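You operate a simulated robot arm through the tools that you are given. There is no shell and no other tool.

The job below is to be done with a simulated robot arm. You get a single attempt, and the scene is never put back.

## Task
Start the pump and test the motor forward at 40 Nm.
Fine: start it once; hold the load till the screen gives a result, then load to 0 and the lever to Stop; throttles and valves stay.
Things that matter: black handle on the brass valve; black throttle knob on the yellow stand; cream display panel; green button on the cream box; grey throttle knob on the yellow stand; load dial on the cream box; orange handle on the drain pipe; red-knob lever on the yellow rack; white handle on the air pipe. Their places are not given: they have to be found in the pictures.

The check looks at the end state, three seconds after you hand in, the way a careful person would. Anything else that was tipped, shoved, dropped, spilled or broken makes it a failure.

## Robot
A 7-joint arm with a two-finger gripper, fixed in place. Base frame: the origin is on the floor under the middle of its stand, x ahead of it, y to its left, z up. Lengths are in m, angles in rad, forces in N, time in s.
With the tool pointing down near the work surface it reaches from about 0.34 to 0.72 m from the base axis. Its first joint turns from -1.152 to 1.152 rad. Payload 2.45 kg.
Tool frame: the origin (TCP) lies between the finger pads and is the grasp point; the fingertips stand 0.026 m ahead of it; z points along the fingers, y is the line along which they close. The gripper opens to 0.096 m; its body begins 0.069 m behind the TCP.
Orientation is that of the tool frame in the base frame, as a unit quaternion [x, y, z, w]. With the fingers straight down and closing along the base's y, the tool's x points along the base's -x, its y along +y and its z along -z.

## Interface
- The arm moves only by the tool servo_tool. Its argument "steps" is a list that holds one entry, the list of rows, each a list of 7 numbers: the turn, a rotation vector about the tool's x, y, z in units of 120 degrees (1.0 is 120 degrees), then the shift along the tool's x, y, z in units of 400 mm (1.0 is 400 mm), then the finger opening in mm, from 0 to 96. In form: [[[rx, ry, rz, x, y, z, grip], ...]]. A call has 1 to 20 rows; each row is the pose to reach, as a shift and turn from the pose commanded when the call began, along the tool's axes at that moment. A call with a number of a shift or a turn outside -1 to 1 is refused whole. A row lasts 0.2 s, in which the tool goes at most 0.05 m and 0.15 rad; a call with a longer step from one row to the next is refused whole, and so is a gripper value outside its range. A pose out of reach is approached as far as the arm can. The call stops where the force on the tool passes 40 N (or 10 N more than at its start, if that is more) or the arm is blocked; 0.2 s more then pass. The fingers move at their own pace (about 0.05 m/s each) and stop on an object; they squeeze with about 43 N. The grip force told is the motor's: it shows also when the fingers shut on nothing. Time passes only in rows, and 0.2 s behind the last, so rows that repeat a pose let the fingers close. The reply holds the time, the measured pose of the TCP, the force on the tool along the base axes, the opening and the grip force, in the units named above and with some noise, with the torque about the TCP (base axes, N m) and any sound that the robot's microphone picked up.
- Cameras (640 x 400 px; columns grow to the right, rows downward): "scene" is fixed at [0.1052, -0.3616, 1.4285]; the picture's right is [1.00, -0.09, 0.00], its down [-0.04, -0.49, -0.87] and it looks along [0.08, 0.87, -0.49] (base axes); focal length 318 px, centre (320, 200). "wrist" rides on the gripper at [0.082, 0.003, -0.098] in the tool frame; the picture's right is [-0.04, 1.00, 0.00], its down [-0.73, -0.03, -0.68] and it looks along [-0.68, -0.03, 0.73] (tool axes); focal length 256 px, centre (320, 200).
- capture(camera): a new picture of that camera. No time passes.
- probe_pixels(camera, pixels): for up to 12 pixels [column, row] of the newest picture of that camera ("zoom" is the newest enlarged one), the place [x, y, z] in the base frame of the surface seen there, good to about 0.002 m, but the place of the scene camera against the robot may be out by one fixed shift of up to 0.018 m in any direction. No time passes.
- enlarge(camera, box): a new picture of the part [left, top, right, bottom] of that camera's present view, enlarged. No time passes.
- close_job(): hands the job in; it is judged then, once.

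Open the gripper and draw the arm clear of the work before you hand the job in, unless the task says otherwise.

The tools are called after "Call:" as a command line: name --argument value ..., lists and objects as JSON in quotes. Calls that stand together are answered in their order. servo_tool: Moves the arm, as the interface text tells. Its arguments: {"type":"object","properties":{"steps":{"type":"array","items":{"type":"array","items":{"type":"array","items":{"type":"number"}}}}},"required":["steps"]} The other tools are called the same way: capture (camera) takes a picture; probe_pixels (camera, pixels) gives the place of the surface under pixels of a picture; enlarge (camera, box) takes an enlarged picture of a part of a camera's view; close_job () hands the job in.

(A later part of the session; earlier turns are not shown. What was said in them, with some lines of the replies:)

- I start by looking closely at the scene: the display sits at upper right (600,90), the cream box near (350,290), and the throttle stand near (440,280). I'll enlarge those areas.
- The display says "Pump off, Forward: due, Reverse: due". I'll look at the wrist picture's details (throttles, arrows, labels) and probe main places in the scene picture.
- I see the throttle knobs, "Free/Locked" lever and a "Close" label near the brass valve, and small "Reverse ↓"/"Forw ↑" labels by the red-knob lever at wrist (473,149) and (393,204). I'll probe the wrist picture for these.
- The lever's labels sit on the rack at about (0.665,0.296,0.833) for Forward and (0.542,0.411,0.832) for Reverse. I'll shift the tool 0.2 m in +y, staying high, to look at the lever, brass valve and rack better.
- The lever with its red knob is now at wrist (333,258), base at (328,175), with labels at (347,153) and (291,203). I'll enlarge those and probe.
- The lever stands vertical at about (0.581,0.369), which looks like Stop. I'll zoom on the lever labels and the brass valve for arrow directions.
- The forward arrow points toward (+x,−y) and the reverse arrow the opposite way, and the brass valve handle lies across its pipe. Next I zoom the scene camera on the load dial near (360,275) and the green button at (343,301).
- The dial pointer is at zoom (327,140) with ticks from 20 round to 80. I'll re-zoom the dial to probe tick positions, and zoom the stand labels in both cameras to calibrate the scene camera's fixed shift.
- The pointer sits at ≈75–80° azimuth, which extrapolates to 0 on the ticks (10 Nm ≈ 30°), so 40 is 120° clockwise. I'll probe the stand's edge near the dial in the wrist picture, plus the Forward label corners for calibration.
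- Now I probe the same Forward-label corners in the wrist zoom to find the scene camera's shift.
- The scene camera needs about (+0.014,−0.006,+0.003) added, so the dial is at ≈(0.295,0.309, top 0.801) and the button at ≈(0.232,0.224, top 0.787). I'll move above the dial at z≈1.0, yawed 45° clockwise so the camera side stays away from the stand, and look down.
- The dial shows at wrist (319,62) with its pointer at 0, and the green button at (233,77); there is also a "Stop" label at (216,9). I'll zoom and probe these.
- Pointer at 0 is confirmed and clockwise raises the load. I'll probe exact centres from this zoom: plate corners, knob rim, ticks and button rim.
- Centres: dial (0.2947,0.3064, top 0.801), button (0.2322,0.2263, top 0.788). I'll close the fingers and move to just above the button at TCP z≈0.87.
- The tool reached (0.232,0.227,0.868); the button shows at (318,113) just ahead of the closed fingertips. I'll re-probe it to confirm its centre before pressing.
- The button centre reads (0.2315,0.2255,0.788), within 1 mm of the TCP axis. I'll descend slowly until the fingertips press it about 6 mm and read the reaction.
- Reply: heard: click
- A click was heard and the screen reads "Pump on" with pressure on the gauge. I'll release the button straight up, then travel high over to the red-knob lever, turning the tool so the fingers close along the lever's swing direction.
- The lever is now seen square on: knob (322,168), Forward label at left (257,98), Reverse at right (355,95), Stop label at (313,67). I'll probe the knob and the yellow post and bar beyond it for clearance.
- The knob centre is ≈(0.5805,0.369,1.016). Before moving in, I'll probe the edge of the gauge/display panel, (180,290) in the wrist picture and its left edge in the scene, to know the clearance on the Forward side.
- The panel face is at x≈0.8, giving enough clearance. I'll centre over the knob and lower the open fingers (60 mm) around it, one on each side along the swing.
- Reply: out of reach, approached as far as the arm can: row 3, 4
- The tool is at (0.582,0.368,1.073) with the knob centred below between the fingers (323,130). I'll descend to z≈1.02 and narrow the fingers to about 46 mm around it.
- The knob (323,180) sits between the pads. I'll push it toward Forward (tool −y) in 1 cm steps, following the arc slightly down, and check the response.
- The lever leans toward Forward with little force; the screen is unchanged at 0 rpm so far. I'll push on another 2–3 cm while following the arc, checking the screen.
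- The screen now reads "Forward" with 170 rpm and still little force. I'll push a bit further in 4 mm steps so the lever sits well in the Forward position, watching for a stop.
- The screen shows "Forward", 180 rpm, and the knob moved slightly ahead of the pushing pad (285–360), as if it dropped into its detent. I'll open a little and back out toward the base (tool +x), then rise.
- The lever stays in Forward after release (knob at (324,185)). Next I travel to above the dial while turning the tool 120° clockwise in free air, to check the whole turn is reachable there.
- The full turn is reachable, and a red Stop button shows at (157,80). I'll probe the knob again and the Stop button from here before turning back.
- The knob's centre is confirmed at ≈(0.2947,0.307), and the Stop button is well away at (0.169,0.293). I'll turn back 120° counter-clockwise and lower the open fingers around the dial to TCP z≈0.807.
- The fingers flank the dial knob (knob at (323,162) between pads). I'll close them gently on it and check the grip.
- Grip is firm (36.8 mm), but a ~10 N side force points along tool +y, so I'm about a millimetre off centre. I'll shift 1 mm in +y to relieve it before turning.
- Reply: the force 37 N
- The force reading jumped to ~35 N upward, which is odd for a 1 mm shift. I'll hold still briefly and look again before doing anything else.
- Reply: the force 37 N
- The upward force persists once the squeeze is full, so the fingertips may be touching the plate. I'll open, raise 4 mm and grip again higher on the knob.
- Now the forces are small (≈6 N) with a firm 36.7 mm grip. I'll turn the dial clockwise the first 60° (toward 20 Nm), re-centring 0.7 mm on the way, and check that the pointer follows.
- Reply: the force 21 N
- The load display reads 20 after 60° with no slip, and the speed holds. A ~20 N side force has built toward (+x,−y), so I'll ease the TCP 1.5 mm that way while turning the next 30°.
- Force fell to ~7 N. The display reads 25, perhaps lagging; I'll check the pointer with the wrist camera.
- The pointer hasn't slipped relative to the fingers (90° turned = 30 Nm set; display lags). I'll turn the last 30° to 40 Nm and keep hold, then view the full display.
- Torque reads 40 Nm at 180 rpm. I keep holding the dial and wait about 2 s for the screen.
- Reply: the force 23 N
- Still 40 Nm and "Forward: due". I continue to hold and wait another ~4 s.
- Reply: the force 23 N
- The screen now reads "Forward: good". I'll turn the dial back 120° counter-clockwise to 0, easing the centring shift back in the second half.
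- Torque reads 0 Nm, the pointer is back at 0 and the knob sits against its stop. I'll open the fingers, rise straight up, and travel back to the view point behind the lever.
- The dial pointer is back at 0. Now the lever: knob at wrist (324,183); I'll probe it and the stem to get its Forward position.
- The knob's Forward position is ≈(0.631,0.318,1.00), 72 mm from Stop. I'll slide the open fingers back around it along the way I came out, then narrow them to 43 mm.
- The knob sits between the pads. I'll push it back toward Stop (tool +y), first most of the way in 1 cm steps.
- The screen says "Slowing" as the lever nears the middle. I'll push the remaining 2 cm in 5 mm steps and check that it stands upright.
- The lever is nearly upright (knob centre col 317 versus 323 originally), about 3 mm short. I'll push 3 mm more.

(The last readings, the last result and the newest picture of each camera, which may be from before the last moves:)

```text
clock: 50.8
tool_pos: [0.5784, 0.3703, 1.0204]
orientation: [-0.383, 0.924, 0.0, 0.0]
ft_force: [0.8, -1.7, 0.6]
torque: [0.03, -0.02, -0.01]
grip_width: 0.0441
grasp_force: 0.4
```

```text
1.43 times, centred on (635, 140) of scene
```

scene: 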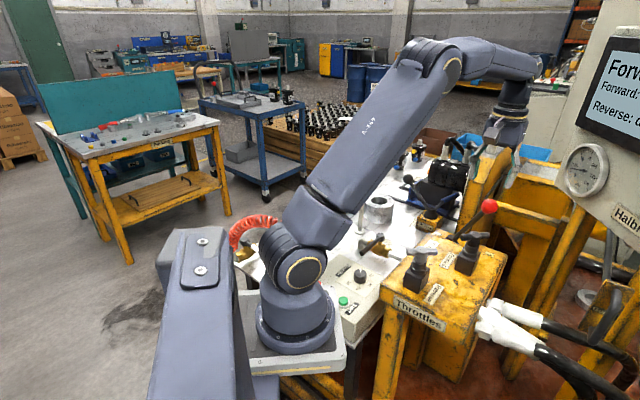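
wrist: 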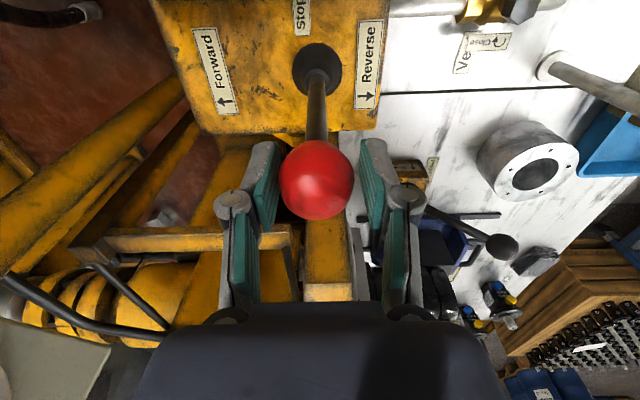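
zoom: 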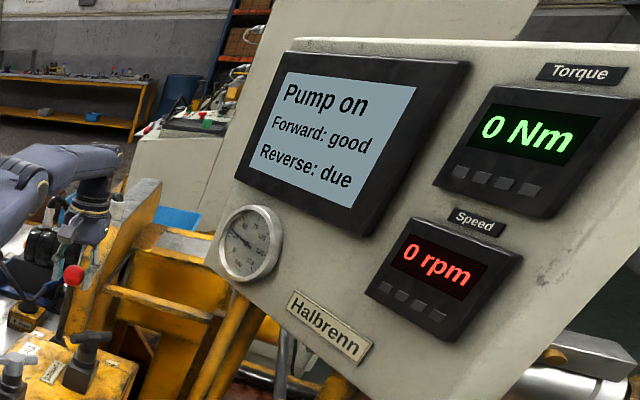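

The screen now shows "Pump on", 0 rpm, "Forward: good" and the lever stands upright. I'll nudge 1 mm, open the fingers, and back out toward the base, then rise.

Call:
servo_tool --steps '[[[0, 0, 0, 0, 0.0025, 0, 43], [0, 0, 0, 0, 0, 0, 62], [0, 0, 0, 0, 0, 0, 62], [0, 0, 0, 0.06, 0, 0, 62], [0, 0, 0, 0.12, 0, -0.03, 62], [0, 0, 0, 0.18, 0, -0.12, 62], [0, 0, 0, 0.22, 0, -0.22, 62], [0, 0, 0, 0.26, 0, -0.3, 62]]]'

Call:
capture --camera "wrist"

Call:
enlarge --camera "scene" --box '[630, 0, 640, 280]'

```text
clock: 52.6
tool_pos: [0.5039, 0.2981, 1.139]
orientation: [-0.382, 0.924, 0.0, 0.0]
ft_force: [0.5, 0.2, -0.7]
torque: [-0.01, 0.0, -0.04]
grip_width: 0.0621
grasp_force: 0.1
```

```text
taken
```

wrist: 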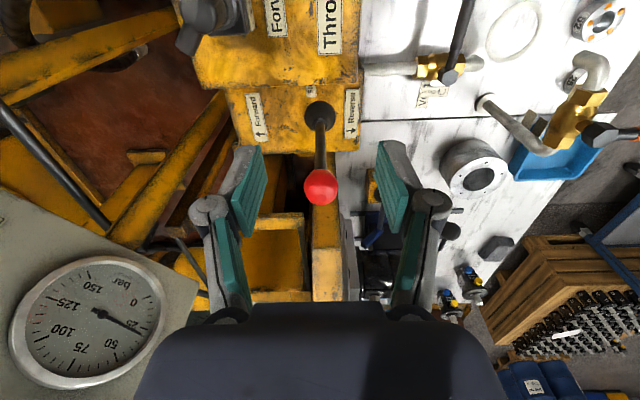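

```text
1.43 times, centred on (635, 140) of scene
```

zoom: 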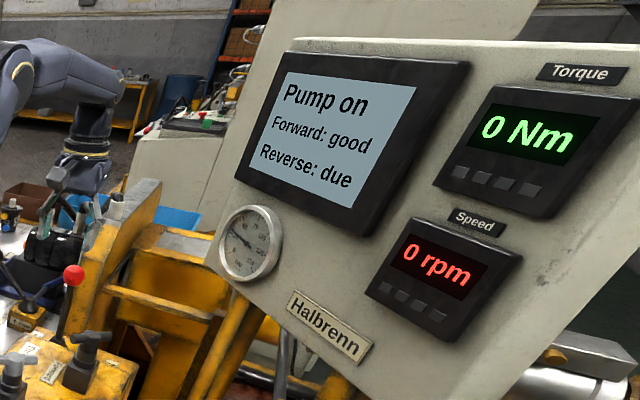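

The lever stayed upright after release (knob (321,186), base (320,117)). I'll probe the knob edges to compare with its original Stop position.

Call:
probe_pixels --camera "wrist" --pixels '[[321, 186], [306, 186], [337, 186], [320, 145], [320, 135]]'

Call:
enlarge --camera "wrist" --box '[240, 70, 400, 220]'

Call:
enlarge --camera "scene" --box '[400, 170, 500, 280]'

```text
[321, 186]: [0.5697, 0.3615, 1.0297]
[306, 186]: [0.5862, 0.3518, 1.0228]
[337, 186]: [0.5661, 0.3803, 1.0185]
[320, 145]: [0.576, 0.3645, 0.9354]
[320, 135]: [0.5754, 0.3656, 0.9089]
```

```text
2.67 times, centred on (320, 145) of wrist
```

zoom: 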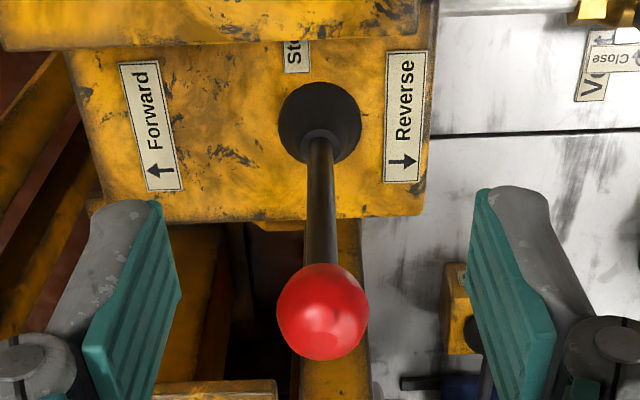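

```text
3.64 times, centred on (450, 225) of scene
```

zoom: 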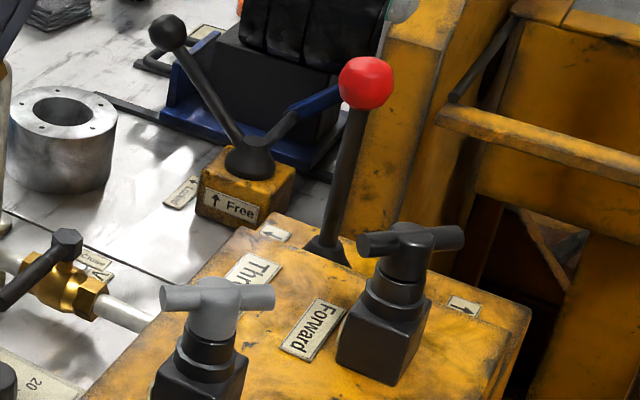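

The stem probes at the same place as at the start, so the lever is at Stop. I'll draw the arm back to its starting area with the gripper open.

Call:
servo_tool --steps '[[[0, 0, 0.0625, 0.076, -0.005, 0, 96], [0, 0, 0.125, 0.152, -0.01, 0, 96], [0, 0, 0.1875, 0.228, -0.015, 0, 96], [0, 0, 0.25, 0.305, -0.02, 0, 96], [0, 0, 0.3125, 0.381, -0.026, 0, 96], [0, 0, 0.375, 0.457, -0.031, 0, 96], [0, 0, 0.375, 0.457, -0.031, 0, 96]]]'

Call:
capture --camera "scene"

Call:
capture --camera "wrist"

Call:
enlarge --camera "scene" --box '[630, 0, 640, 280]'

Call:
enlarge --camera "scene" --box '[320, 240, 480, 340]'

```text
clock: 54.2
tool_pos: [0.385, 0.1627, 1.1376]
orientation: [0.001, 1.0, 0.0, 0.0]
ft_force: [-0.4, 0.5, 0.6]
torque: [0.0, -0.03, 0.0]
grip_width: 0.096
grasp_force: 0.0
```

```text
taken
```

scene: 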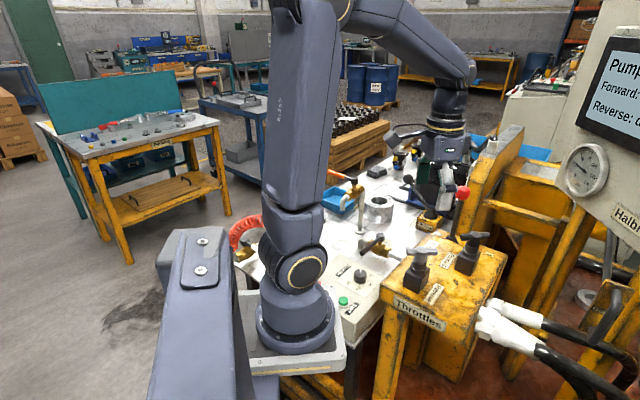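

```text
taken
```

wrist: 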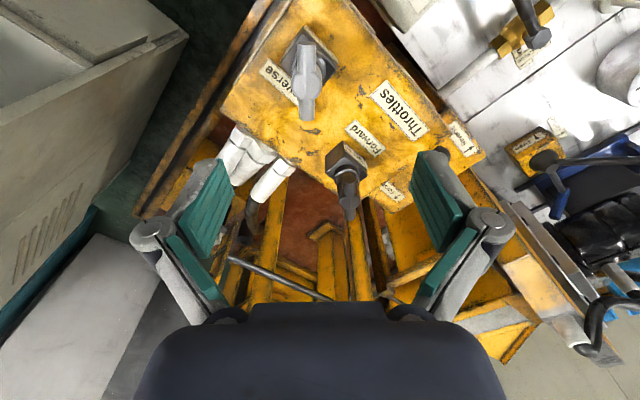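

```text
1.43 times, centred on (635, 140) of scene
```

zoom: 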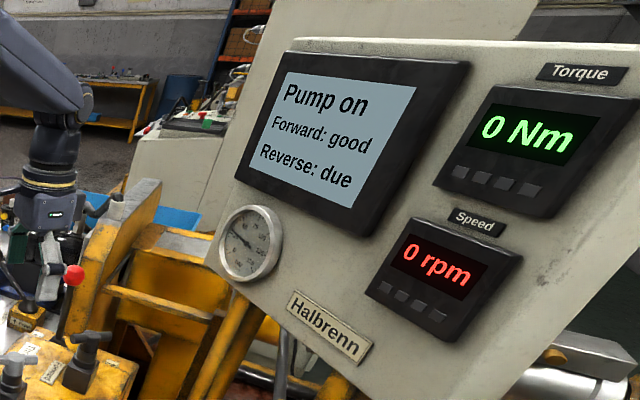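

```text
4.00 times, centred on (400, 290) of scene
```

zoom: 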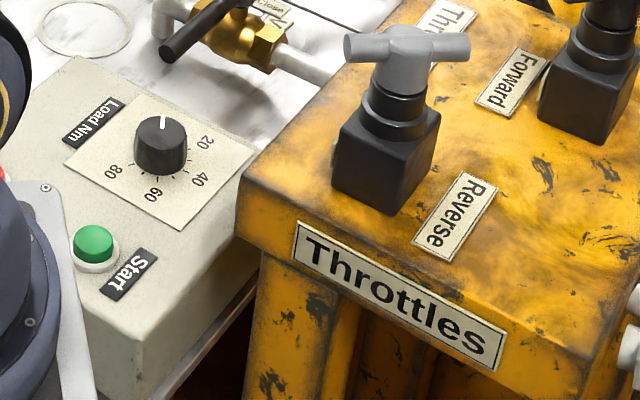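

Everything matches what was asked. The screen shows "Pump on", "Forward: good", 0 Nm and 0 rpm. The dial points to 0, the lever is at Stop, the throttles and valves look as they did at the start, and the arm is clear with the gripper open. I'm handing the job in.

Call:
close_job

```text
The job is handed in.
```

I started the pump with one press and tested the motor forward at 40 Nm. The screen gave the result "Forward: good".

- **Test:** I moved the lever to Forward and the motor ran at 180 rpm. I then turned the load dial to 40 Nm and held it there for about 5 seconds, until the result came up.
- **After the test:** I turned the load back to 0 and moved the lever to Stop. The display shows 0 Nm and 0 rpm.
- **Left as it was:** I did not touch the throttles or valves. The pump is still running, since you didn't ask for it to be stopped, and the reverse test still shows as due.
- **Arm:** It is back near its starting position, clear of the work, with the gripper open.
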